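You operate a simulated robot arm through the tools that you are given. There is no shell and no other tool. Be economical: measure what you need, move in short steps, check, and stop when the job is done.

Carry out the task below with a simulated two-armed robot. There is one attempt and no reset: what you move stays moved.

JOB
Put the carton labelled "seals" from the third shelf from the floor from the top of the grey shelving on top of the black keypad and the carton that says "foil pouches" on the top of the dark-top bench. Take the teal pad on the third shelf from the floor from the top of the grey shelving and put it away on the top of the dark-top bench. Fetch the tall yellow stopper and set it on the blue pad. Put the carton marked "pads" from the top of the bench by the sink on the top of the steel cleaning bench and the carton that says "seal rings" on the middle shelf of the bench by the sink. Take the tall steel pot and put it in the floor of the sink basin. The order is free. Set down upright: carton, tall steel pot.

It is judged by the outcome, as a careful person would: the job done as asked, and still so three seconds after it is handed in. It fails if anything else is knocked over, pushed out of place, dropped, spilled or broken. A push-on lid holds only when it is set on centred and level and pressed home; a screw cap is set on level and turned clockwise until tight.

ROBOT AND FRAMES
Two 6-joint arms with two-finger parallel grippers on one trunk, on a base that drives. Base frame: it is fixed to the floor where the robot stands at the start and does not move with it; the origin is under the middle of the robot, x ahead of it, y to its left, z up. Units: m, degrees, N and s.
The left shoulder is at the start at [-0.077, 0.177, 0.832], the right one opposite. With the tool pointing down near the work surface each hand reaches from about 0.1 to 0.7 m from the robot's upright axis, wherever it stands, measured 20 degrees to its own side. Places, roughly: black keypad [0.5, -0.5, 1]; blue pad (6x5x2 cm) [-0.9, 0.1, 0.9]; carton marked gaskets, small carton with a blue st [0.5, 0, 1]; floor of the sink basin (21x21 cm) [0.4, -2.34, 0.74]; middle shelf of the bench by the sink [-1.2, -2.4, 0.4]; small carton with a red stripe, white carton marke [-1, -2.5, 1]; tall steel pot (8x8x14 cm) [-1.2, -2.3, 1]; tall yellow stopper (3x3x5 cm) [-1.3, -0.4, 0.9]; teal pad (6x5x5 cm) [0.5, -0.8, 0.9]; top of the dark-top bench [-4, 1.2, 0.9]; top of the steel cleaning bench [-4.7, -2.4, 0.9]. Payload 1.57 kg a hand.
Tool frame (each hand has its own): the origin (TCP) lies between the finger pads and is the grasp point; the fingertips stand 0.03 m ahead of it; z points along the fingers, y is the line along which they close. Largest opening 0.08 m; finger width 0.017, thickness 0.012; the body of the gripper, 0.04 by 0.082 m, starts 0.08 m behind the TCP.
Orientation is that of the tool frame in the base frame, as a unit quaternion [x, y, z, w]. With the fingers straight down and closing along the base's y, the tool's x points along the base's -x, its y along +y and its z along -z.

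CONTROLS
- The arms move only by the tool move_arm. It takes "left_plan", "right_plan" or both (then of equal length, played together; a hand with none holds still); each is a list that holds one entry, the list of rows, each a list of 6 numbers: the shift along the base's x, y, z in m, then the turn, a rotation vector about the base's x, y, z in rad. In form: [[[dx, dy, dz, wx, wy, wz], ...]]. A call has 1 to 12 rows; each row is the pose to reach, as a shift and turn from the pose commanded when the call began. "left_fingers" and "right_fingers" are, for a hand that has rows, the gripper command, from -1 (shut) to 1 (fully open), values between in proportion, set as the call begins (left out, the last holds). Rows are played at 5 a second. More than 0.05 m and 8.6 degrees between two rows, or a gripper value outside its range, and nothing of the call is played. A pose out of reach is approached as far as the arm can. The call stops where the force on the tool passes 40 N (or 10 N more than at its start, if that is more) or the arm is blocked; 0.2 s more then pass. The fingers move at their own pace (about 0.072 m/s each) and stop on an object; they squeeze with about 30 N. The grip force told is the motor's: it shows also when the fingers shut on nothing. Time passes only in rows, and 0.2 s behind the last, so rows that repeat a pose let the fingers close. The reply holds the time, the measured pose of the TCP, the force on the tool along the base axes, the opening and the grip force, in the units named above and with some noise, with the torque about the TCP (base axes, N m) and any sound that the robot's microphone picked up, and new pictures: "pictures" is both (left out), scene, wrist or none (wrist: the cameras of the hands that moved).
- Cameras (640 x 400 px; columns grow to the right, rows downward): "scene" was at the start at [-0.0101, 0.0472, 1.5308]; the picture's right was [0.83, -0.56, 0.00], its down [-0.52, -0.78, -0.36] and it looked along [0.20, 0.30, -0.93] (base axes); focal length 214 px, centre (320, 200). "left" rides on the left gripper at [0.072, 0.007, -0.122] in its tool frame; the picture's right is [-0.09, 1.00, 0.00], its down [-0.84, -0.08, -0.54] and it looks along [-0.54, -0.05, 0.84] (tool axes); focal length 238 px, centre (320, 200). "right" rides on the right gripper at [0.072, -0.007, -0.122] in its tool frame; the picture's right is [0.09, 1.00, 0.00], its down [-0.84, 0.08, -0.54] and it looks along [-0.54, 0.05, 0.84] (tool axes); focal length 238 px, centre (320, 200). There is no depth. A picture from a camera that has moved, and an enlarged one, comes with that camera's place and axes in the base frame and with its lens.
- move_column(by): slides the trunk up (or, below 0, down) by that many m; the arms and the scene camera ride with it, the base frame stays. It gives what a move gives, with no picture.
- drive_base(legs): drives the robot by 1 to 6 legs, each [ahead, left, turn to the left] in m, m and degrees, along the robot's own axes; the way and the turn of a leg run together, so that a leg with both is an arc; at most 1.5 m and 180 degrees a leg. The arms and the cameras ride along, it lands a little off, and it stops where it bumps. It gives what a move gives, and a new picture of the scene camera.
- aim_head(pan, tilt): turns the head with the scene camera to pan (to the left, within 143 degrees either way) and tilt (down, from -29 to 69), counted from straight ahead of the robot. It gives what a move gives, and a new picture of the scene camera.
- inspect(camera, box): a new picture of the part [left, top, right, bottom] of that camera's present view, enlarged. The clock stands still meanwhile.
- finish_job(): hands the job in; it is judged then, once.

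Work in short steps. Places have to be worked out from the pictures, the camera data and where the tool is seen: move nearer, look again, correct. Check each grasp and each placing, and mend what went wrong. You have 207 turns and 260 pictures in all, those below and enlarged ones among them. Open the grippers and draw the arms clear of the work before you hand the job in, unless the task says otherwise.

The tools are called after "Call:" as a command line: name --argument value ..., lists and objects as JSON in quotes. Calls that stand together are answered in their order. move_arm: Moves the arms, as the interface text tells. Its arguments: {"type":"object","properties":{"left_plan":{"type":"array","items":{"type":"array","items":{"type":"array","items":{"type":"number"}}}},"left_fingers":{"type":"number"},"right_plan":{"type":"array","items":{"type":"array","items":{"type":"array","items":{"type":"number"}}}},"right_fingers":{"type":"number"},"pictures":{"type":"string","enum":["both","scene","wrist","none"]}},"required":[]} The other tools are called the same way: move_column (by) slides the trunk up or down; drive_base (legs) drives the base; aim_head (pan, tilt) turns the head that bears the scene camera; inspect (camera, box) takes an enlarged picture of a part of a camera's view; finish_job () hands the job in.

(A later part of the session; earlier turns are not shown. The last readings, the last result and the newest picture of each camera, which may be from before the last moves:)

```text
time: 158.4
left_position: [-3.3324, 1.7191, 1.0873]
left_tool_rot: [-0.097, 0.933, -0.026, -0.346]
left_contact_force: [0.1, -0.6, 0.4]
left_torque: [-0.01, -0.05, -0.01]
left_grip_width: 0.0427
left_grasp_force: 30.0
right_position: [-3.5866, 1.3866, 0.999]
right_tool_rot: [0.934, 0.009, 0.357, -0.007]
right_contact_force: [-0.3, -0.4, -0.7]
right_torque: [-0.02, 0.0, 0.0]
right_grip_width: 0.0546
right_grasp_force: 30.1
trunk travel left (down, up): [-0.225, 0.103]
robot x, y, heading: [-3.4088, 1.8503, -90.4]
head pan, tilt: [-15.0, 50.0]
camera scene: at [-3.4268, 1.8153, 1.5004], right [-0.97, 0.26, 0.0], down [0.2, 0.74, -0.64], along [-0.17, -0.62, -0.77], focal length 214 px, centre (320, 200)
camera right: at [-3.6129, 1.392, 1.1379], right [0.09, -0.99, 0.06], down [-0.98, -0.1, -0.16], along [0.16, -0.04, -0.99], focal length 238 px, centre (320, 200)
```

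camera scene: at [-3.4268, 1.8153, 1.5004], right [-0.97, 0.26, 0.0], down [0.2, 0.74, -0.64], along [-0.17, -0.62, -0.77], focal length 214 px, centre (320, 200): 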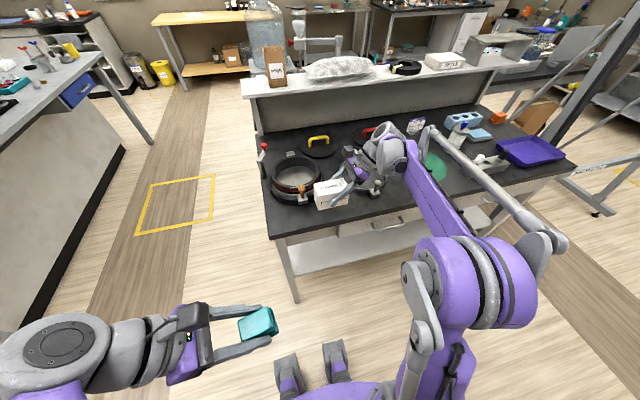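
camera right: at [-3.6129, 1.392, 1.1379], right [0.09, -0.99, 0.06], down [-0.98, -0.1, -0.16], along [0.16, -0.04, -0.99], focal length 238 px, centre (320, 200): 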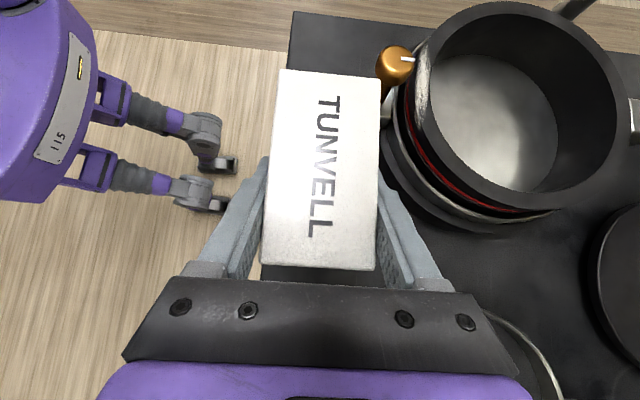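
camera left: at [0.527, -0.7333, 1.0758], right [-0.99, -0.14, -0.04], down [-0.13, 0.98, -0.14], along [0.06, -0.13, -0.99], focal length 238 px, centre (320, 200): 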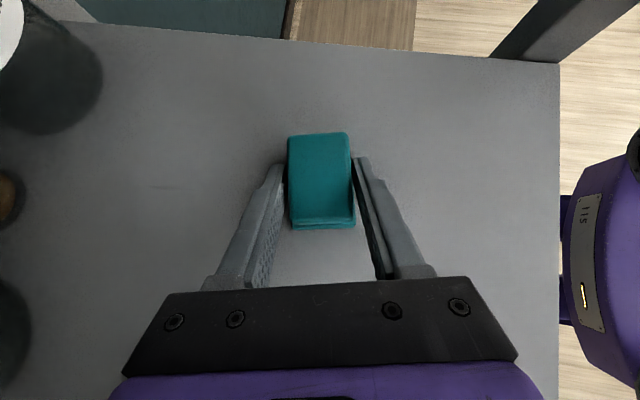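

The bench edge is nearer than estimated (y≈1.41) and the pan is close. I shift to about (−3.615, 1.362) and look again before lowering.

Call:
move_arm --right_plan '[[[-0.028, 0, 0, 0, 0, 0], [-0.028, -0.024, 0, 0, 0, 0], [-0.028, -0.024, -0.025, 0, 0, 0]]]' --pictures "both"

```text
time: 159.2
left_position: [-3.3332, 1.7185, 1.0879]
left_tool_rot: [-0.096, 0.933, -0.027, -0.347]
left_contact_force: [-0.6, -0.5, -0.2]
left_torque: [0.01, -0.02, -0.02]
left_grip_width: 0.0428
left_grasp_force: 29.7
right_position: [-3.6141, 1.3628, 0.9749]
right_tool_rot: [0.934, 0.008, 0.358, -0.007]
right_contact_force: [-0.2, 0.3, -0.4]
right_torque: [0.03, 0.0, 0.04]
right_grip_width: 0.0549
right_grasp_force: 30.2
trunk travel left (down, up): [-0.225, 0.103]
robot x, y, heading: [-3.4048, 1.8496, -90.1]
head pan, tilt: [-15.0, 50.0]
camera scene: at [-3.427, 1.8166, 1.5004], right [-0.97, 0.26, 0.0], down [0.2, 0.74, -0.64], along [-0.17, -0.62, -0.77], focal length 214 px, centre (320, 200)
camera right: at [-3.6407, 1.3686, 1.1137], right [0.09, -0.99, 0.06], down [-0.98, -0.1, -0.16], along [0.16, -0.04, -0.99], focal length 238 px, centre (320, 200)
```

scene: 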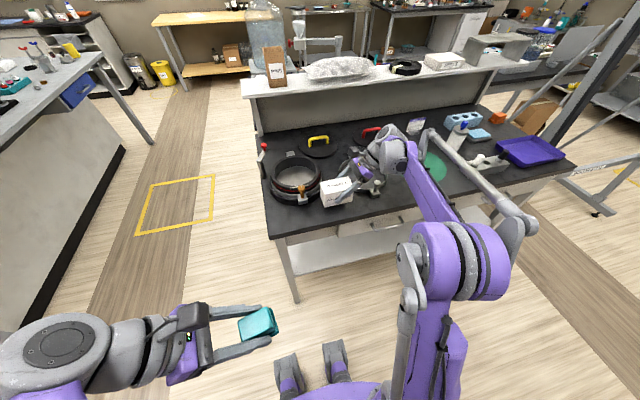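
right: 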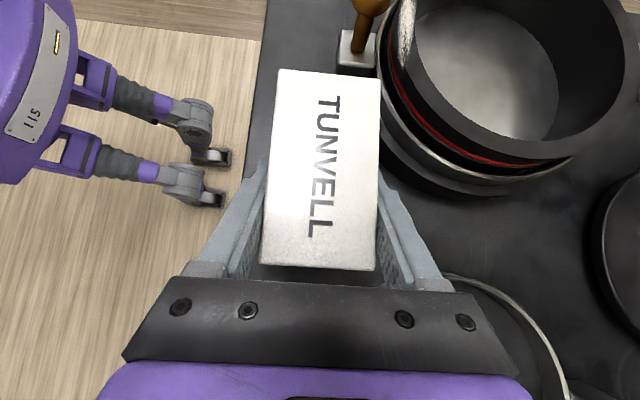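

The carton is inside the bench edge and clear of the pan. I lower to contact.

Call:
move_arm --right_plan '[[[0, 0, -0.015, 0, 0, 0], [0, 0, -0.025, 0, 0, 0], [0, 0, -0.031, 0, 0, 0], [0, 0, -0.035, 0, 0, 0]]]' --pictures "wrist"

```text
time: 160.2
left_position: [-3.3326, 1.7196, 1.0871]
left_tool_rot: [-0.096, 0.932, -0.026, -0.347]
left_contact_force: [0.6, 0.1, 0.1]
left_torque: [-0.03, 0.01, 0.0]
left_grip_width: 0.0428
left_grasp_force: 29.9
right_position: [-3.6138, 1.3642, 0.9426]
right_tool_rot: [0.933, 0.007, 0.359, -0.005]
right_contact_force: [-2.8, -2.9, 22.8]
right_torque: [-0.57, 0.03, -0.35]
right_grip_width: 0.0549
right_grasp_force: 30.1
trunk travel left (down, up): [-0.225, 0.103]
robot x, y, heading: [-3.4086, 1.8479, -89.9]
head pan, tilt: [-15.0, 50.0]
camera right: at [-3.6397, 1.3695, 1.0807], right [0.09, -0.99, 0.06], down [-0.98, -0.09, -0.16], along [0.16, -0.04, -0.99], focal length 238 px, centre (320, 200)
```

right: 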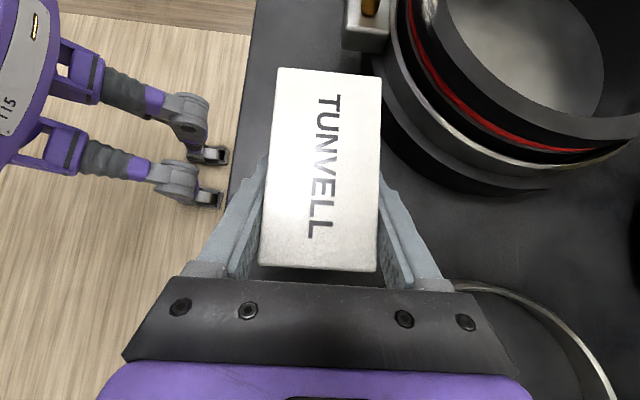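

Touchdown at z≈0.90. I open partially and withdraw along the finger axis, up and away.

Call:
move_arm --right_plan '[[[0, 0, 0.002, 0, 0, 0], [0, 0, 0.002, 0, 0, 0], [-0.02, 0, 0.025, 0, 0, 0], [-0.045, 0, 0.055, 0, 0, 0], [-0.075, 0, 0.09, 0, 0, 0], [-0.1, 0, 0.12, 0, 0, 0], [-0.1, 0.04, 0.14, 0, 0, 0], [-0.09, 0.085, 0.14, 0, 0, 0], [-0.08, 0.13, 0.14, 0, 0, 0], [-0.06, 0.175, 0.14, 0, 0, 0], [-0.04, 0.215, 0.14, 0, 0, 0], [-0.02, 0.25, 0.14, 0, 0, 0]]]' --right_fingers 0.7 --pictures "scene"

Call:
inspect --camera "scene" --box '[250, 110, 500, 260]'

```text
time: 162.8
left_position: [-3.3312, 1.7201, 1.0876]
left_tool_rot: [-0.096, 0.933, -0.027, -0.347]
left_contact_force: [-0.1, -0.4, -0.1]
left_torque: [0.01, 0.0, 0.03]
left_grip_width: 0.0427
left_grasp_force: 30.6
right_position: [-3.6319, 1.6138, 1.0809]
right_tool_rot: [0.934, 0.007, 0.357, -0.005]
right_contact_force: [-0.3, -0.6, -0.2]
right_torque: [-0.02, 0.03, -0.04]
right_grip_width: 0.0679
right_grasp_force: 0.1
trunk travel left (down, up): [-0.225, 0.103]
robot x, y, heading: [-3.4061, 1.8516, -90.0]
head pan, tilt: [-15.0, 50.0]
camera scene: at [-3.4256, 1.8176, 1.5005], right [-0.97, 0.26, 0.0], down [0.2, 0.74, -0.64], along [-0.17, -0.62, -0.77], focal length 214 px, centre (320, 200)
```

scene: 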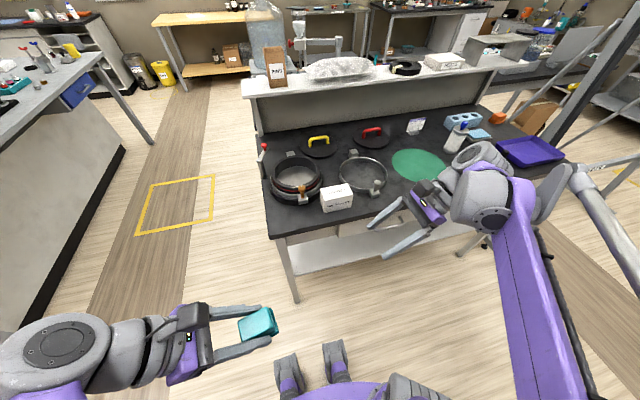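

```text
2.56 times, centred on (375, 185) of scene
camera zoom: at [-3.4256, 1.8176, 1.5005], right [-0.97, 0.26, 0.0], down [0.2, 0.74, -0.64], along [-0.17, -0.62, -0.77], focal length 549 px, centre (179, 238)
```

zoom: 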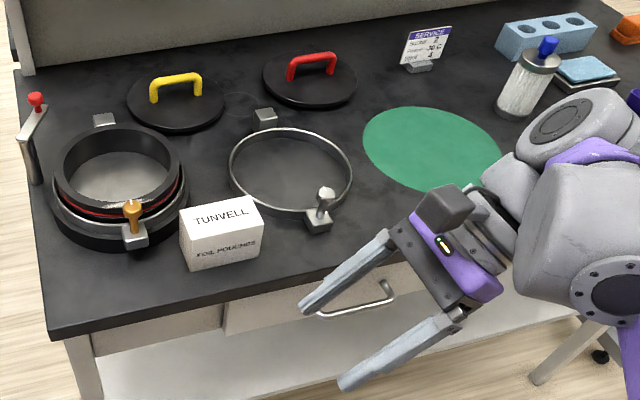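

Carton placed upright on bare bench. Next the teal pad goes to the free front-left corner at about (−3.42, 1.377) with the left hand.

Call:
move_arm --left_plan '[[[-0.01, -0.045, 0, 0, 0, 0], [-0.02, -0.09, 0, 0, 0, 0], [-0.03, -0.135, 0, 0, 0, 0], [-0.04, -0.18, 0, 0, 0, 0], [-0.05, -0.225, 0, 0, 0, 0], [-0.06, -0.27, 0, 0, 0, 0], [-0.07, -0.315, 0, 0, 0, 0], [-0.078, -0.343, 0, 0, 0, 0], [-0.078, -0.343, -0.045, 0, 0, 0], [-0.078, -0.343, -0.09, 0, 0, 0], [-0.078, -0.343, -0.12, 0, 0, 0]]]' --pictures "both"

```text
time: 165.2
left_position: [-3.4108, 1.3751, 0.9676]
left_tool_rot: [-0.096, 0.932, -0.026, -0.348]
left_contact_force: [-0.2, 0.6, -1.2]
left_torque: [-0.01, 0.0, -0.02]
left_grip_width: 0.0429
left_grasp_force: 30.0
right_position: [-3.6337, 1.6126, 1.0821]
right_tool_rot: [0.934, 0.008, 0.357, -0.006]
right_contact_force: [0.8, 0.4, 0.1]
right_torque: [-0.01, -0.03, -0.03]
right_grip_width: 0.0681
right_grasp_force: 0.1
trunk travel left (down, up): [-0.225, 0.103]
robot x, y, heading: [-3.4077, 1.85, -90.1]
head pan, tilt: [-15.0, 50.0]
camera scene: at [-3.4265, 1.8161, 1.5004], right [-0.97, 0.26, 0.0], down [0.2, 0.74, -0.64], along [-0.17, -0.62, -0.77], focal length 214 px, centre (320, 200)
camera left: at [-3.3873, 1.3848, 1.1062], right [-0.13, 0.99, -0.04], down [0.98, 0.12, -0.14], along [-0.13, -0.06, -0.99], focal length 238 px, centre (320, 200)
```

scene: 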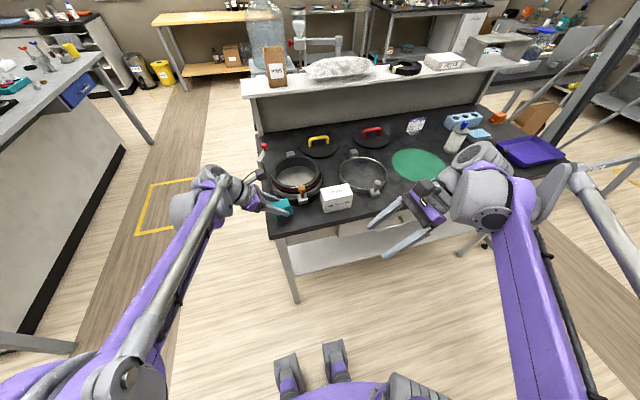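
left: 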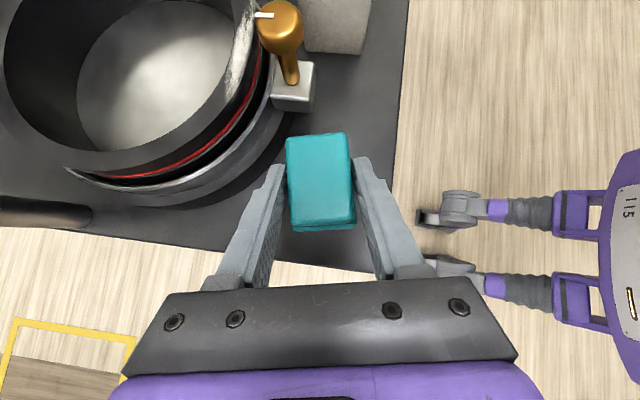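

The teal pad lies inside the corner with 2.5 cm margins. I lower to contact, release and withdraw.

Call:
move_arm --left_plan '[[[0, 0, -0.015, 0, 0, 0], [0, 0, -0.025, 0, 0, 0], [0, 0, -0.031, 0, 0, 0], [0, 0, -0.035, 0, 0, 0]]]' --pictures "none"

Call:
move_arm --left_plan '[[[0, 0, 0.003, 0, 0, 0], [0, 0, 0.003, 0, 0, 0], [0.02, 0, 0.025, 0, 0, 0], [0.045, 0, 0.055, 0, 0, 0], [0.07, 0, 0.09, 0, 0, 0], [0.07, 0.03, 0.12, 0, 0, 0], [0.07, 0.075, 0.12, 0, 0, 0], [0.07, 0.12, 0.12, 0, 0, 0], [0.07, 0.165, 0.12, 0, 0, 0], [0.07, 0.21, 0.12, 0, 0, 0]]]' --left_fingers 0.6 --pictures "scene"

Call:
inspect --camera "scene" --box '[240, 130, 400, 250]'

```text
time: 166.2
left_position: [-3.4109, 1.375, 0.9324]
left_tool_rot: [-0.097, 0.932, -0.027, -0.348]
left_contact_force: [2.0, -2.7, 21.7]
left_torque: [-0.2, 0.3, 0.02]
left_grip_width: 0.043
left_grasp_force: 29.9
right_position: [-3.6338, 1.6126, 1.0802]
right_tool_rot: [0.934, 0.009, 0.358, -0.006]
right_contact_force: [0.1, -1.0, -0.1]
right_torque: [0.03, 0.0, -0.02]
right_grip_width: 0.068
right_grasp_force: 0.1
trunk travel left (down, up): [-0.225, 0.103]
robot x, y, heading: [-3.4075, 1.8512, -90.1]
head pan, tilt: [-15.0, 50.0]
```

```text
time: 168.4
left_position: [-3.3413, 1.5882, 1.052]
left_tool_rot: [-0.095, 0.933, -0.027, -0.347]
left_contact_force: [-0.5, 0.2, 0.9]
left_torque: [-0.01, -0.03, 0.0]
left_grip_width: 0.0637
left_grasp_force: 0.0
right_position: [-3.6328, 1.6149, 1.0809]
right_tool_rot: [0.934, 0.008, 0.357, -0.006]
right_contact_force: [-0.9, 0.6, -0.1]
right_torque: [-0.02, 0.0, 0.02]
right_grip_width: 0.068
right_grasp_force: 0.2
trunk travel left (down, up): [-0.225, 0.103]
robot x, y, heading: [-3.4075, 1.8508, -89.8]
head pan, tilt: [-15.0, 50.0]
camera scene: at [-3.4267, 1.8181, 1.5005], right [-0.97, 0.26, 0.0], down [0.2, 0.74, -0.64], along [-0.17, -0.62, -0.77], focal length 214 px, centre (320, 200)
```

scene: 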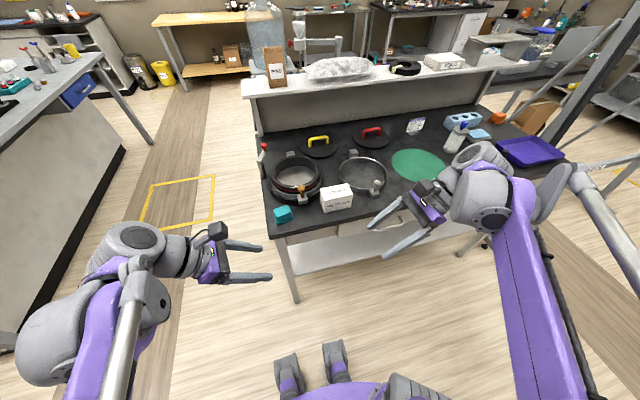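

```text
3.33 times, centred on (320, 190) of scene
camera zoom: at [-3.4267, 1.8181, 1.5005], right [-0.97, 0.26, 0.0], down [0.2, 0.74, -0.64], along [-0.17, -0.62, -0.77], focal length 715 px, centre (320, 233)
```

zoom: 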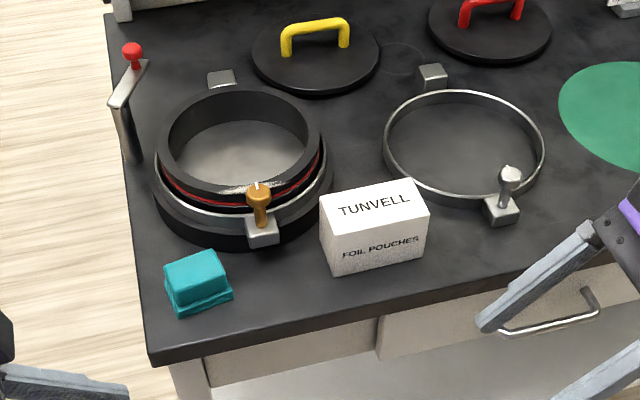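

Both items are on the dark-top bench. I back off and return both tools to straight-down (first undoing the lean) for the table work ahead.

Call:
drive_base --legs '[[-0.2, 0, 0]]'

Call:
move_arm --left_plan '[[[0, 0, 0.01, 0.025, -0.14, 0], [0, 0, 0.02, 0.05, -0.28, 0], [0, 0, 0.03, 0.075, -0.42, 0], [0, 0, 0.04, 0.1, -0.56, 0], [0, 0, 0.05, 0.126, -0.698, 0]]]' --right_plan '[[[0, 0, 0.01, -0.004, 0.146, 0], [0, 0, 0.02, -0.008, 0.292, 0], [0, 0, 0.03, -0.012, 0.438, 0], [0, 0, 0.04, -0.016, 0.584, 0], [0, 0, 0.05, -0.019, 0.73, 0]]]' --pictures "none"

Call:
move_arm --left_plan '[[[0, 0, 0, 0, 0, -0.148], [0, 0, 0, 0, 0, -0.296], [0, 0, 0, 0, 0, -0.444], [0, 0, 0, 0, 0, -0.592], [0, 0, 0, 0, 0, -0.74], [0, 0, 0, 0, 0, -0.888], [0, 0, 0, 0, 0, -1.036], [0, 0, 0, 0, 0, -1.184], [0, 0, 0, 0, 0, -1.332], [0, 0, 0, 0, 0, -1.48], [0, 0, 0, 0, 0, -1.628], [0, 0, 0, 0, 0, -1.77]]]' --right_plan '[[[0, 0, 0, 0, 0, 0.148], [0, 0, 0, 0, 0, 0.296], [0, 0, 0, 0, 0, 0.444], [0, 0, 0, 0, 0, 0.592], [0, 0, 0, 0, 0, 0.74], [0, 0, 0, 0, 0, 0.888], [0, 0, 0, 0, 0, 1.036], [0, 0, 0, 0, 0, 1.184], [0, 0, 0, 0, 0, 1.332], [0, 0, 0, 0, 0, 1.48], [0, 0, 0, 0, 0, 1.56], [0, 0, 0, 0, 0, 1.56]]]' --pictures "scene"

```text
time: 170.0
left_position: [-3.3416, 1.7858, 1.0515]
left_tool_rot: [-0.095, 0.933, -0.025, -0.347]
left_contact_force: [-0.8, -0.5, -0.4]
left_torque: [-0.06, 0.01, -0.02]
left_grip_width: 0.064
left_grasp_force: 0.1
right_position: [-3.6334, 1.814, 1.0814]
right_tool_rot: [0.934, 0.006, 0.358, -0.005]
right_contact_force: [-0.1, 1.3, -0.6]
right_torque: [-0.03, -0.01, -0.01]
right_grip_width: 0.068
right_grasp_force: 0.0
trunk travel left (down, up): [-0.225, 0.103]
robot x, y, heading: [-3.409, 2.0526, -89.8]
head pan, tilt: [-15.0, 50.0]
camera scene: at [-3.4263, 2.0172, 1.5005], right [-0.97, 0.26, 0.0], down [0.2, 0.74, -0.64], along [-0.17, -0.62, -0.77], focal length 214 px, centre (320, 200)
```

scene: 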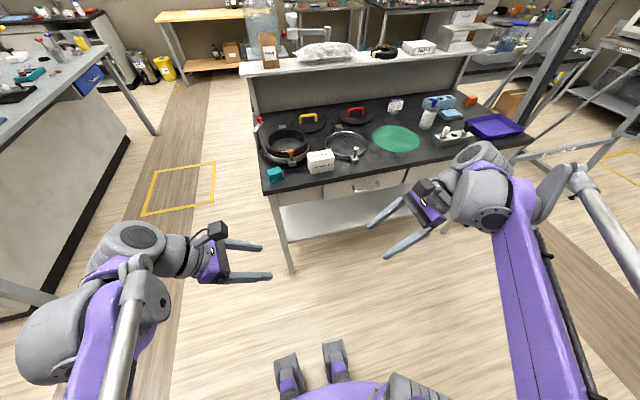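

```text
time: 171.2
left_position: [-3.3427, 1.7853, 1.1017]
left_tool_rot: [-0.103, 0.995, 0.0, 0.0]
left_contact_force: [-0.3, 1.0, 0.3]
left_torque: [-0.04, 0.01, -0.04]
left_grip_width: 0.064
left_grasp_force: 0.0
right_position: [-3.6327, 1.814, 1.1308]
right_tool_rot: [1.0, 0.008, 0.0, 0.001]
right_contact_force: [0.2, 0.1, 0.4]
right_torque: [-0.02, 0.0, 0.0]
right_grip_width: 0.0682
right_grasp_force: 0.0
trunk travel left (down, up): [-0.225, 0.103]
robot x, y, heading: [-3.4075, 2.0513, -90.0]
head pan, tilt: [-15.0, 50.0]
```

```text
time: 173.8
left_position: [-3.3407, 1.7854, 1.1011]
left_tool_rot: [0.706, 0.708, 0.001, -0.001]
left_contact_force: [0.5, 0.4, 0.5]
left_torque: [0.01, 0.01, -0.01]
left_grip_width: 0.064
left_grasp_force: 0.1
right_position: [-3.6336, 1.8135, 1.1308]
right_tool_rot: [0.705, 0.71, 0.0, 0.0]
right_contact_force: [-1.0, 0.4, -0.1]
right_torque: [0.0, 0.02, 0.02]
right_grip_width: 0.0679
right_grasp_force: 0.1
trunk travel left (down, up): [-0.225, 0.103]
robot x, y, heading: [-3.4095, 2.0504, -89.8]
head pan, tilt: [-15.0, 50.0]
camera scene: at [-3.4263, 2.0167, 1.5004], right [-0.97, 0.26, 0.0], down [0.2, 0.74, -0.64], along [-0.17, -0.62, -0.77], focal length 214 px, centre (320, 200)
```

scene: 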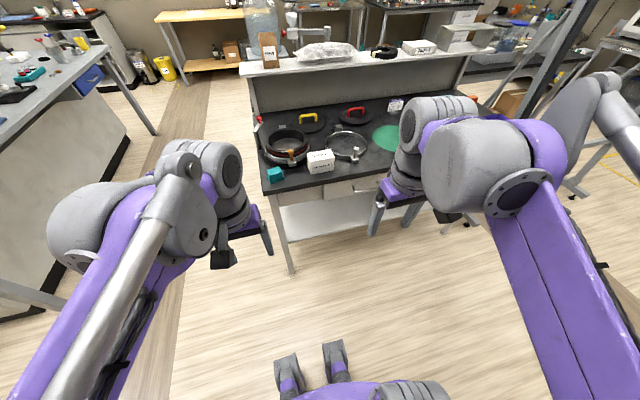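

Tools are vertical. I move to the aisle between the dark bench and the island (x≈−2.83) and drive south.

Call:
drive_base --legs '[[0, 0.58, 0], [1.2, 0, 0], [1.2, 0, 0]]'

Call:
aim_head --pan 30 --tilt 30

```text
time: 190.6
left_position: [-2.7894, -0.6141, 1.1019]
left_tool_rot: [0.708, 0.706, 0.001, -0.001]
left_contact_force: [0.3, -0.3, -0.1]
left_torque: [-0.03, 0.0, 0.02]
left_grip_width: 0.064
left_grasp_force: 0.0
right_position: [-3.0804, -0.5838, 1.1308]
right_tool_rot: [0.708, 0.706, 0.0, 0.001]
right_contact_force: [-0.1, 0.7, -1.1]
right_torque: [-0.01, 0.0, -0.01]
right_grip_width: 0.0678
right_grasp_force: 0.1
trunk travel left (down, up): [-0.225, 0.103]
robot x, y, heading: [-2.8522, -0.3479, -90.8]
head pan, tilt: [-15.0, 50.0]
camera scene: at [-2.8719, -0.3825, 1.5004], right [-0.96, 0.27, 0.0], down [0.21, 0.74, -0.64], along [-0.17, -0.62, -0.77], focal length 214 px, centre (320, 200)
```

scene: 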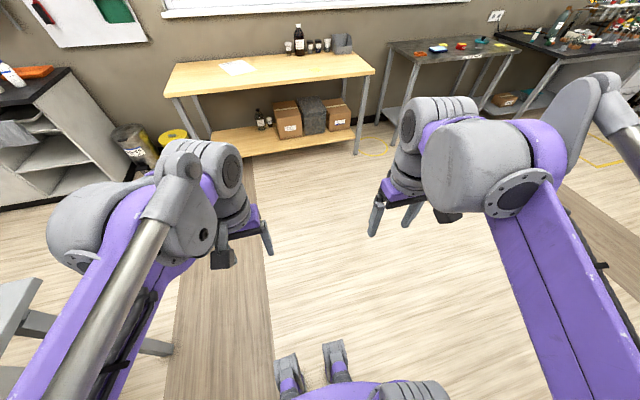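

```text
time: 191.8
left_position: [-2.7899, -0.6142, 1.101]
left_tool_rot: [0.709, 0.706, 0.0, -0.001]
left_contact_force: [0.0, -0.3, 0.2]
left_torque: [-0.01, 0.01, -0.01]
left_grip_width: 0.0641
left_grasp_force: 0.0
right_position: [-3.0808, -0.5838, 1.1299]
right_tool_rot: [0.709, 0.706, 0.0, 0.001]
right_contact_force: [0.2, 0.5, -0.3]
right_torque: [0.03, -0.05, 0.01]
right_grip_width: 0.0678
right_grasp_force: 0.2
trunk travel left (down, up): [-0.225, 0.103]
robot x, y, heading: [-2.8518, -0.3482, -90.7]
head pan, tilt: [30.0, 30.0]
camera scene: at [-2.8069, -0.3871, 1.5299], right [-0.87, -0.49, 0.0], down [-0.24, 0.44, -0.87], along [0.42, -0.76, -0.5], focal length 214 px, centre (320, 200)
```

scene: 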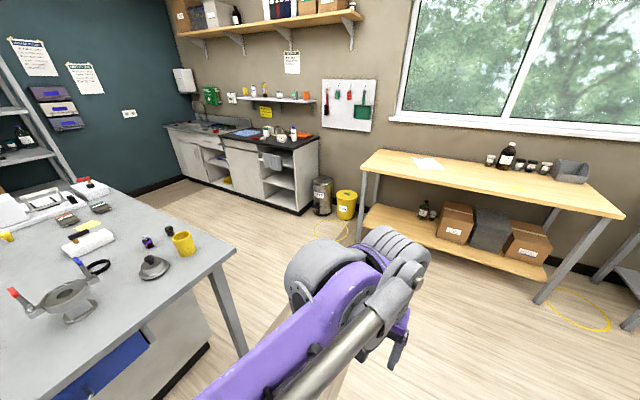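

The south aisle is clear and the bench by the sink is visible ahead-left. I drive on to y≈−1.35, turn to face east, and go forward 1.4 m.

Call:
drive_base --legs '[[1.0, 0, 0], [0, 0, 90.7], [1.4, 0, 0]]'

Call:
aim_head --pan 75 --tilt 35

Call:
aim_head --pan -80 --tilt 35

```text
time: 207.3
left_position: [-1.2071, -1.2576, 1.1023]
left_tool_rot: [-0.01, 1.0, 0.0, 0.0]
left_contact_force: [1.0, -1.2, -0.6]
left_torque: [-0.01, -0.02, 0.0]
left_grip_width: 0.0641
left_grasp_force: 0.1
right_position: [-1.2304, -1.55, 1.1302]
right_tool_rot: [-0.008, 1.0, 0.001, 0.0]
right_contact_force: [0.0, 1.0, 0.4]
right_torque: [-0.02, 0.04, -0.01]
right_grip_width: 0.068
right_grasp_force: 0.1
trunk travel left (down, up): [-0.225, 0.103]
robot x, y, heading: [-1.4763, -1.3242, 0.6]
head pan, tilt: [30.0, 30.0]
camera scene: at [-1.4323, -1.2798, 1.53], right [0.51, -0.86, 0.0], down [-0.43, -0.25, -0.87], along [0.75, 0.44, -0.5], focal length 214 px, centre (320, 200)
```

scene: 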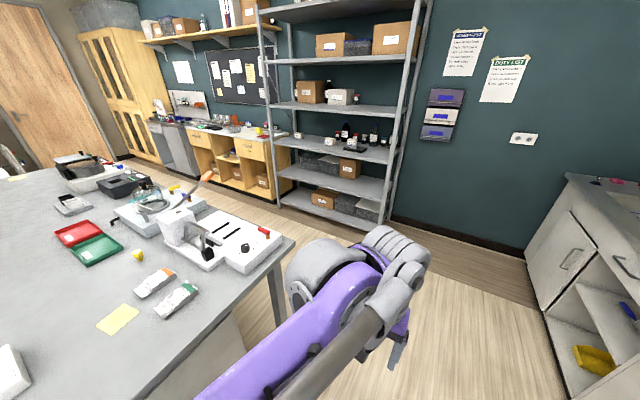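

```text
time: 208.4
left_position: [-1.2065, -1.2587, 1.1028]
left_tool_rot: [-0.01, 1.0, 0.0, 0.0]
left_contact_force: [0.0, 0.5, 0.0]
left_torque: [0.0, 0.0, -0.04]
left_grip_width: 0.0642
left_grasp_force: 0.1
right_position: [-1.2304, -1.5495, 1.1313]
right_tool_rot: [-0.008, 1.0, 0.001, 0.001]
right_contact_force: [0.7, 0.2, -0.2]
right_torque: [-0.01, -0.03, -0.02]
right_grip_width: 0.0681
right_grasp_force: 0.0
trunk travel left (down, up): [-0.225, 0.103]
robot x, y, heading: [-1.4717, -1.3226, 0.6]
head pan, tilt: [75.0, 35.0]
camera scene: at [-1.4883, -1.2406, 1.5222], right [0.97, -0.25, 0.0], down [-0.14, -0.56, -0.82], along [0.2, 0.79, -0.57], focal length 214 px, centre (320, 200)
```

scene: 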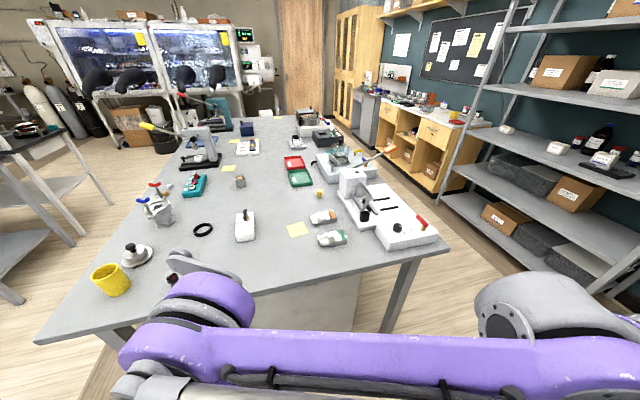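

```text
time: 210.8
left_position: [-1.207, -1.2575, 1.1011]
left_tool_rot: [-0.01, 1.0, 0.0, -0.001]
left_contact_force: [-0.7, -0.1, -0.3]
left_torque: [0.02, 0.04, 0.0]
left_grip_width: 0.0639
left_grasp_force: 0.0
right_position: [-1.23, -1.5505, 1.1314]
right_tool_rot: [-0.009, 1.0, 0.0, 0.0]
right_contact_force: [-0.6, 0.4, 0.6]
right_torque: [0.01, 0.01, -0.01]
right_grip_width: 0.0678
right_grasp_force: 0.2
trunk travel left (down, up): [-0.225, 0.103]
robot x, y, heading: [-1.4706, -1.3267, 0.7]
head pan, tilt: [-80.0, 35.0]
camera scene: at [-1.494, -1.4124, 1.5222], right [-0.98, -0.18, 0.0], down [-0.11, 0.56, -0.82], along [0.15, -0.81, -0.57], focal length 214 px, centre (320, 200)
```

scene: 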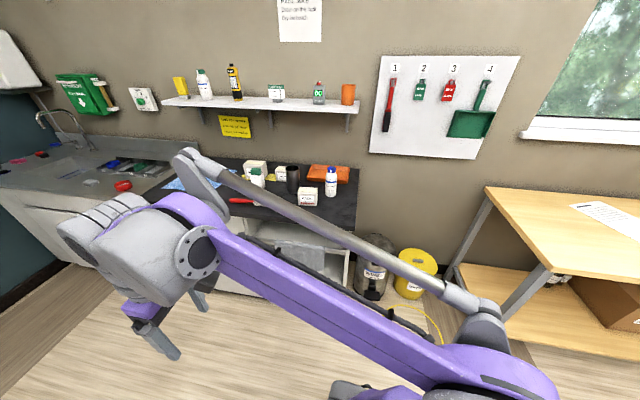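

The yellow stopper shows at about (−1.27, −0.34) on the island; being next to the sink bench now, I do its tasks first. I turn right to face the bench and look.

Call:
drive_base --legs '[[0.2, 0, -90.7]]'

Call:
aim_head --pan 0 --tilt 40

Call:
inspect --camera "scene" --box '[180, 90, 460, 265]'

```text
time: 215.2
left_position: [-1.2834, -1.7205, 1.1012]
left_tool_rot: [0.712, 0.702, 0.001, -0.001]
left_contact_force: [0.6, 1.1, 0.5]
left_torque: [0.01, -0.01, 0.01]
left_grip_width: 0.0637
left_grasp_force: 0.0
right_position: [-1.5751, -1.6868, 1.1304]
right_tool_rot: [0.712, 0.702, 0.001, 0.0]
right_contact_force: [-0.9, 0.2, -0.6]
right_torque: [-0.02, 0.0, -0.02]
right_grip_width: 0.068
right_grasp_force: 0.1
trunk travel left (down, up): [-0.225, 0.103]
robot x, y, heading: [-1.3417, -1.4581, -91.6]
head pan, tilt: [-80.0, 35.0]
cut short: leg 1
camera scene: at [-1.4298, -1.4274, 1.5222], right [-0.15, 0.99, 0.0], down [0.57, 0.09, -0.82], along [-0.81, -0.12, -0.57], focal length 214 px, centre (320, 200)
```

scene: 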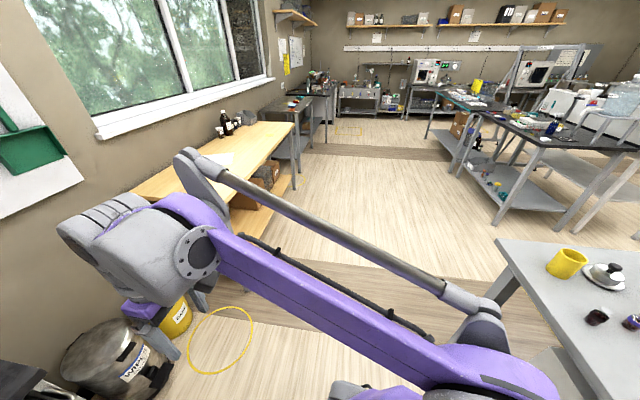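

```text
time: 216.7
left_position: [-1.2836, -1.7197, 1.1026]
left_tool_rot: [0.713, 0.702, 0.001, -0.001]
left_contact_force: [-0.4, 0.1, -0.5]
left_torque: [-0.02, 0.0, -0.01]
left_grip_width: 0.064
left_grasp_force: 0.0
right_position: [-1.5752, -1.6879, 1.1317]
right_tool_rot: [0.712, 0.702, 0.0, 0.001]
right_contact_force: [0.1, 0.7, 0.4]
right_torque: [0.01, 0.03, -0.02]
right_grip_width: 0.0679
right_grasp_force: 0.1
trunk travel left (down, up): [-0.225, 0.103]
robot x, y, heading: [-1.3412, -1.4572, -91.2]
head pan, tilt: [0.0, 40.0]
camera scene: at [-1.3447, -1.499, 1.5146], right [-1.0, 0.02, 0.0], down [0.01, 0.64, -0.77], along [-0.02, -0.77, -0.64], focal length 214 px, centre (320, 200)
```

scene: 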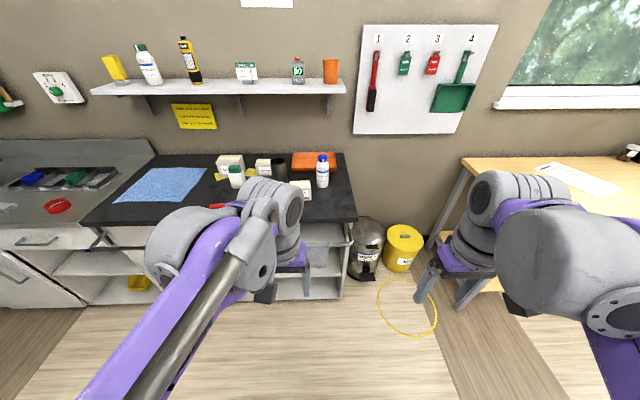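

```text
2.29 times, centred on (320, 178) of scene
camera zoom: at [-1.3447, -1.499, 1.5146], right [-1.0, 0.02, 0.0], down [0.01, 0.64, -0.77], along [-0.02, -0.77, -0.64], focal length 490 px, centre (320, 251)
```

zoom: 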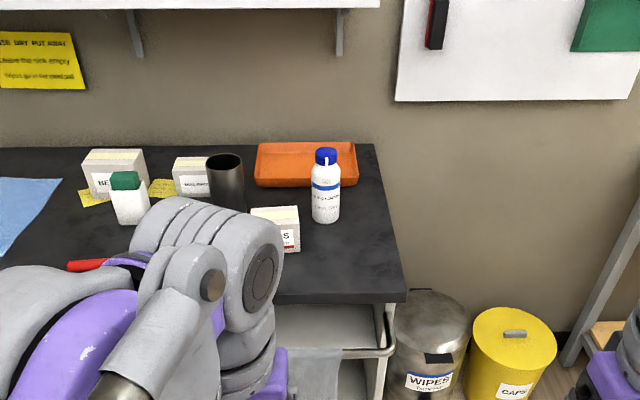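

Cartons, pot and bottles stand on the black bench top, partly hidden by the left arm. I use the left wrist camera for a clearer look.

Call:
inspect --camera "left" --box '[0, 0, 640, 400]'

```text
1.00 times, centred on (320, 200) of left (not enlarged: the box is as wide or as high as the picture)
camera zoom: at [-1.2772, -1.6472, 1.2237], right [0.99, -0.11, 0.0], down [-0.09, -0.84, 0.54], along [-0.06, -0.54, -0.84], focal length 238 px, centre (320, 200)
```

zoom: 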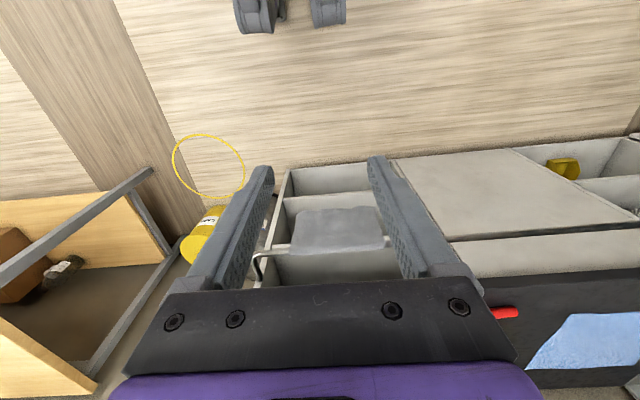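

That view misses the top. I draw the left hand back, shift the base 0.25 m to the right (west), and look again with the head.

Call:
drive_base --legs '[[0, -0.3, 1.5]]'

Call:
aim_head --pan 12 --tilt 38

Call:
inspect --camera "scene" --box '[60, 90, 340, 265]'

```text
time: 219.9
left_position: [-1.5734, -1.7149, 1.1028]
left_tool_rot: [0.704, 0.711, 0.001, -0.001]
left_contact_force: [-0.1, 0.5, 0.5]
left_torque: [-0.01, 0.02, 0.02]
left_grip_width: 0.0642
left_grasp_force: 0.1
right_position: [-1.8657, -1.6893, 1.1305]
right_tool_rot: [0.704, 0.71, 0.0, 0.001]
right_contact_force: [0.3, 0.0, 0.6]
right_torque: [0.0, -0.03, 0.01]
right_grip_width: 0.0684
right_grasp_force: 0.0
trunk travel left (down, up): [-0.225, 0.103]
robot x, y, heading: [-1.6366, -1.4491, -90.0]
head pan, tilt: [0.0, 40.0]
camera scene: at [-1.6388, -1.4959, 1.5146], right [-1.0, 0.0, 0.0], down [0.0, 0.64, -0.77], along [0.0, -0.77, -0.64], focal length 214 px, centre (320, 200)
```

scene: 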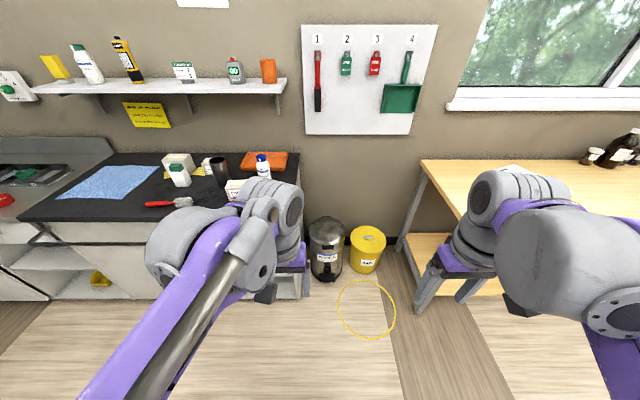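

```text
time: 220.6
left_position: [-1.5731, -1.7149, 1.101]
left_tool_rot: [0.704, 0.711, 0.0, -0.001]
left_contact_force: [0.3, 0.1, -1.1]
left_torque: [-0.01, -0.01, 0.02]
left_grip_width: 0.064
left_grasp_force: 0.1
right_position: [-1.8652, -1.6892, 1.1307]
right_tool_rot: [0.704, 0.71, 0.001, 0.001]
right_contact_force: [0.9, 0.1, 0.4]
right_torque: [0.04, 0.02, -0.01]
right_grip_width: 0.068
right_grasp_force: 0.0
trunk travel left (down, up): [-0.225, 0.103]
robot x, y, heading: [-1.6408, -1.4465, -90.0]
head pan, tilt: [12.0, 38.0]
camera scene: at [-1.6207, -1.4953, 1.5176], right [-0.98, -0.21, 0.0], down [-0.13, 0.6, -0.79], along [0.16, -0.77, -0.62], focal length 214 px, centre (320, 200)
```

scene: 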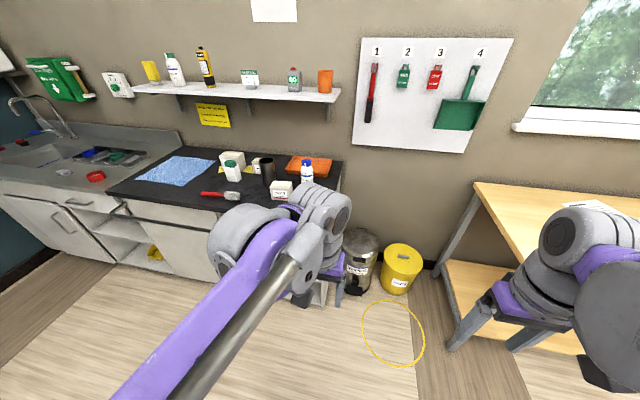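

```text
2.29 times, centred on (200, 178) of scene
camera zoom: at [-1.6207, -1.4953, 1.5176], right [-0.98, -0.21, 0.0], down [-0.13, 0.6, -0.79], along [0.16, -0.77, -0.62], focal length 490 px, centre (594, 251)
```

zoom: 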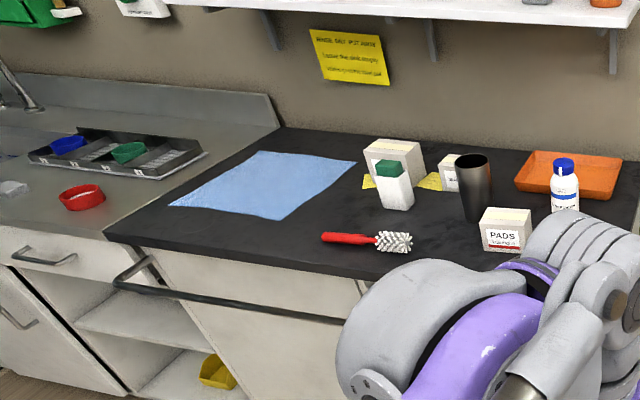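

PADS (red stripe) is at about (−1.28, −2.25) at the front. I zoom further to read the rear cartons.

Call:
inspect --camera "scene" --box '[210, 140, 330, 205]'

```text
5.33 times, centred on (270, 172) of scene
camera zoom: at [-1.6207, -1.4953, 1.5176], right [-0.98, -0.21, 0.0], down [-0.13, 0.6, -0.79], along [0.16, -0.77, -0.62], focal length 1144 px, centre (587, 347)
```

zoom: 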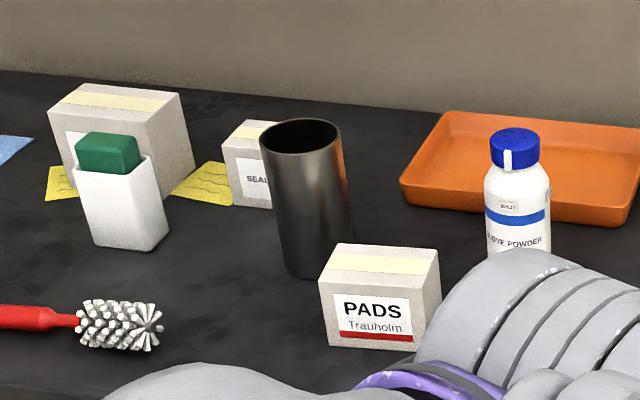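

The carton behind the pot reads "SEAL…" (seal rings). I'll take the pot first with the left hand: raise the trunk and drive so the pot is in reach.

Call:
move_column --by 0.1

Call:
drive_base --legs '[[0, 0.26, 0], [0.3, 0, 0]]'

Call:
aim_head --pan 0 --tilt 55

```text
time: 221.9
left_position: [-1.5729, -1.7135, 1.2026]
left_tool_rot: [0.704, 0.71, 0.001, 0.0]
left_contact_force: [0.1, -0.3, 0.6]
left_torque: [-0.01, -0.03, -0.01]
left_grip_width: 0.0638
left_grasp_force: 0.0
right_position: [-1.8645, -1.6895, 1.2308]
right_tool_rot: [0.705, 0.71, 0.001, 0.001]
right_contact_force: [-0.3, 0.8, -0.2]
right_torque: [-0.02, 0.02, -0.02]
right_grip_width: 0.068
right_grasp_force: 0.1
trunk travel left (down, up): [-0.325, 0.003]
robot x, y, heading: [-1.6391, -1.4486, -89.7]
head pan, tilt: [12.0, 38.0]
```

```text
time: 226.5
left_position: [-1.3103, -2.014, 1.2022]
left_tool_rot: [0.703, 0.711, 0.001, 0.0]
left_contact_force: [0.2, -0.2, -0.5]
left_torque: [0.05, -0.01, -0.03]
left_grip_width: 0.0641
left_grasp_force: 0.1
right_position: [-1.6039, -1.9884, 1.2301]
right_tool_rot: [0.704, 0.71, 0.001, 0.001]
right_contact_force: [-0.6, -1.2, -0.4]
right_torque: [-0.03, 0.03, -0.01]
right_grip_width: 0.0681
right_grasp_force: 0.1
trunk travel left (down, up): [-0.325, 0.003]
robot x, y, heading: [-1.3767, -1.753, -89.9]
head pan, tilt: [12.0, 38.0]
camera scene: at [-1.3593, -1.7905, 1.6227], right [-0.98, -0.21, 0.0], down [-0.13, 0.6, -0.79], along [0.16, -0.77, -0.62], focal length 214 px, centre (320, 200)
```

scene: 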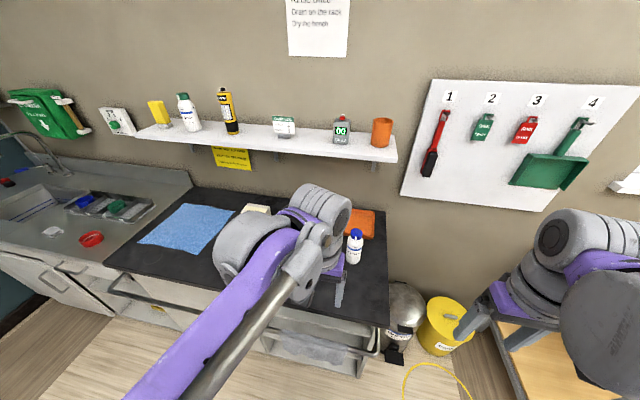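

```text
time: 227.3
left_position: [-1.3117, -2.0158, 1.2018]
left_tool_rot: [0.704, 0.711, 0.0, -0.001]
left_contact_force: [-0.4, -0.3, 0.5]
left_torque: [-0.03, 0.0, 0.0]
left_grip_width: 0.064
left_grasp_force: 0.1
right_position: [-1.6022, -1.9883, 1.2308]
right_tool_rot: [0.704, 0.71, 0.001, 0.001]
right_contact_force: [0.1, 0.0, 0.6]
right_torque: [-0.02, -0.04, -0.01]
right_grip_width: 0.068
right_grasp_force: 0.1
trunk travel left (down, up): [-0.325, 0.003]
robot x, y, heading: [-1.3776, -1.7492, -89.8]
head pan, tilt: [0.0, 55.0]
camera scene: at [-1.3773, -1.7791, 1.5993], right [-1.0, 0.0, 0.0], down [0.0, 0.82, -0.57], along [0.0, -0.57, -0.82], focal length 214 px, centre (320, 200)
```

scene: 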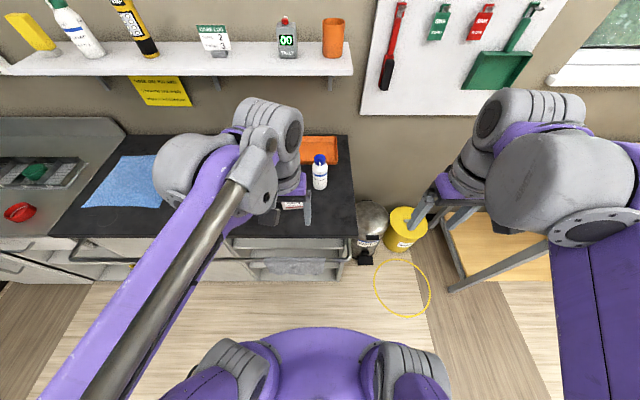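

I move the left hand towards the pot at height with fingers fully open, using its wrist camera.

Call:
move_arm --left_plan '[[[0.03, -0.03, 0, 0, 0, 0], [0.06, -0.06, 0, 0, 0, 0], [0.09, -0.09, 0, 0, 0, 0], [0.12, -0.12, 0, 0, 0, 0], [0.13, -0.16, 0, 0, 0, 0]]]' --left_fingers 1 --pictures "wrist"

```text
time: 228.5
left_position: [-1.1792, -2.1777, 1.2015]
left_tool_rot: [0.705, 0.71, 0.001, -0.001]
left_contact_force: [0.5, -0.2, 0.4]
left_torque: [0.03, 0.01, 0.0]
left_grip_width: 0.08
left_grasp_force: 0.0
right_position: [-1.6034, -1.9904, 1.2312]
right_tool_rot: [0.703, 0.711, 0.001, 0.0]
right_contact_force: [0.0, 0.5, 0.4]
right_torque: [0.01, 0.0, -0.02]
right_grip_width: 0.0683
right_grasp_force: 0.1
trunk travel left (down, up): [-0.325, 0.003]
robot x, y, heading: [-1.3778, -1.7524, -89.9]
head pan, tilt: [0.0, 55.0]
camera left: at [-1.1748, -2.105, 1.3226], right [1.0, -0.08, 0.0], down [-0.07, -0.84, 0.54], along [-0.04, -0.54, -0.84], focal length 238 px, centre (320, 200)
```

left: 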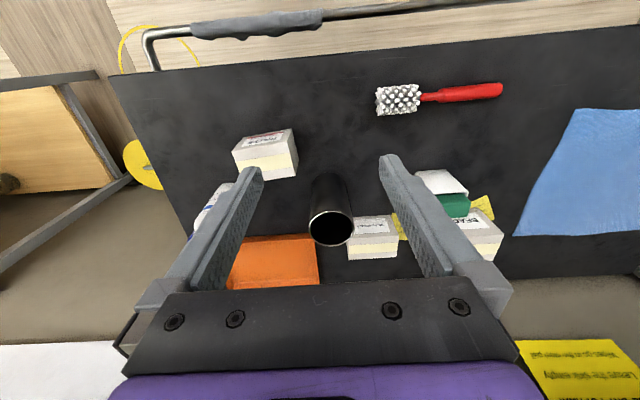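

The pot's rim centre is at about (−1.174, −2.341). I move directly above it and come down to just over the rim.

Call:
move_arm --left_plan '[[[0.003, -0.04, 0, 0, 0, 0], [0.004, -0.08, 0, 0, 0, 0], [0.005, -0.12, 0, 0, 0, 0], [0.005, -0.163, 0, 0, 0, 0], [0.005, -0.163, -0.04, 0, 0, 0], [0.005, -0.163, -0.08, 0, 0, 0], [0.005, -0.163, -0.11, 0, 0, 0]]]' --pictures "wrist"

```text
time: 230.1
left_position: [-1.1777, -2.3386, 1.0912]
left_tool_rot: [0.704, 0.711, 0.0, 0.0]
left_contact_force: [0.4, -0.2, 0.9]
left_torque: [-0.01, -0.02, 0.03]
left_grip_width: 0.0799
left_grasp_force: 0.1
right_position: [-1.602, -1.9885, 1.2314]
right_tool_rot: [0.703, 0.711, 0.0, 0.001]
right_contact_force: [0.2, -0.1, 0.5]
right_torque: [0.0, -0.02, 0.0]
right_grip_width: 0.0678
right_grasp_force: 0.1
trunk travel left (down, up): [-0.325, 0.003]
robot x, y, heading: [-1.3766, -1.7548, -89.6]
head pan, tilt: [0.0, 55.0]
camera left: at [-1.1719, -2.2657, 1.2132], right [1.0, -0.08, 0.0], down [-0.07, -0.84, 0.54], along [-0.04, -0.54, -0.84], focal length 238 px, centre (320, 200)
```

left: 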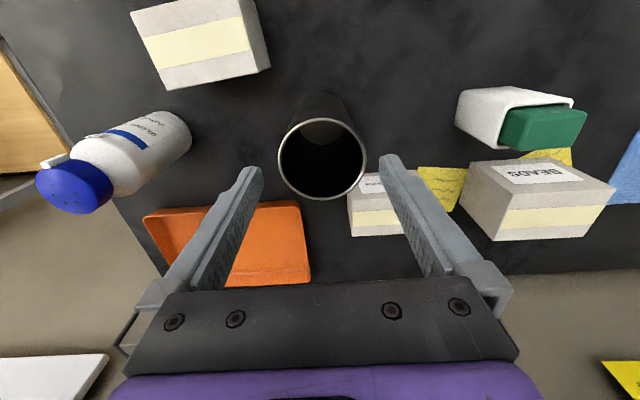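

The rim is 6.9 cm wide and centred between the fingers. I lower straddling the pot to z≈0.99 and close.

Call:
move_arm --left_plan '[[[0.002, 0, -0.03, 0, 0, 0], [0.002, 0, -0.06, 0, 0, 0], [0.002, 0, -0.085, 0, 0, 0], [0.002, 0, -0.1, 0, 0, 0]]]' --pictures "wrist"

Call:
move_arm --left_plan '[[[0, 0, 0, 0, 0, 0], [0, 0, 0, 0, 0, 0], [0, 0, 0, 0, 0, 0]]]' --left_fingers -1 --pictures "wrist"

```text
time: 231.1
left_position: [-1.176, -2.337, 0.9921]
left_tool_rot: [0.704, 0.711, 0.001, -0.001]
left_contact_force: [-0.8, 0.1, -0.6]
left_torque: [0.01, -0.05, -0.01]
left_grip_width: 0.0801
left_grasp_force: 0.1
right_position: [-1.6041, -1.9896, 1.2302]
right_tool_rot: [0.704, 0.71, 0.001, 0.001]
right_contact_force: [0.8, 0.1, 0.0]
right_torque: [-0.02, -0.02, 0.02]
right_grip_width: 0.0681
right_grasp_force: 0.1
trunk travel left (down, up): [-0.325, 0.003]
robot x, y, heading: [-1.3758, -1.7493, -90.1]
head pan, tilt: [0.0, 55.0]
camera left: at [-1.1694, -2.2645, 1.1131], right [1.0, -0.08, 0.0], down [-0.07, -0.84, 0.54], along [-0.04, -0.54, -0.84], focal length 238 px, centre (320, 200)
```

left: 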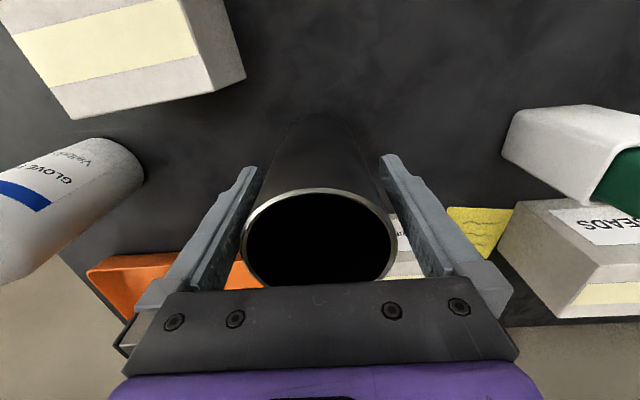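

```text
time: 231.9
left_position: [-1.1746, -2.3382, 0.9923]
left_tool_rot: [0.704, 0.71, 0.0, 0.0]
left_contact_force: [-0.9, 0.5, -0.8]
left_torque: [0.04, 0.01, 0.01]
left_grip_width: 0.0711
left_grasp_force: 29.8
right_position: [-1.6035, -1.9898, 1.2301]
right_tool_rot: [0.704, 0.71, 0.001, 0.001]
right_contact_force: [1.0, 0.3, 0.2]
right_torque: [-0.02, 0.0, 0.01]
right_grip_width: 0.0682
right_grasp_force: 0.0
trunk travel left (down, up): [-0.325, 0.003]
robot x, y, heading: [-1.3814, -1.7496, -89.7]
head pan, tilt: [0.0, 55.0]
camera left: at [-1.1695, -2.2645, 1.1133], right [1.0, -0.08, 0.0], down [-0.07, -0.84, 0.54], along [-0.04, -0.54, -0.84], focal length 238 px, centre (320, 200)
```

left: 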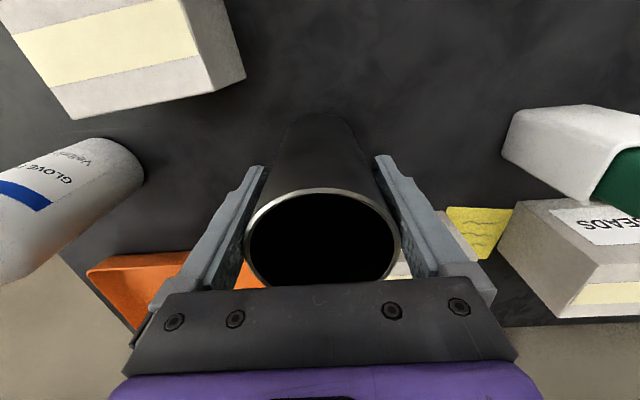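

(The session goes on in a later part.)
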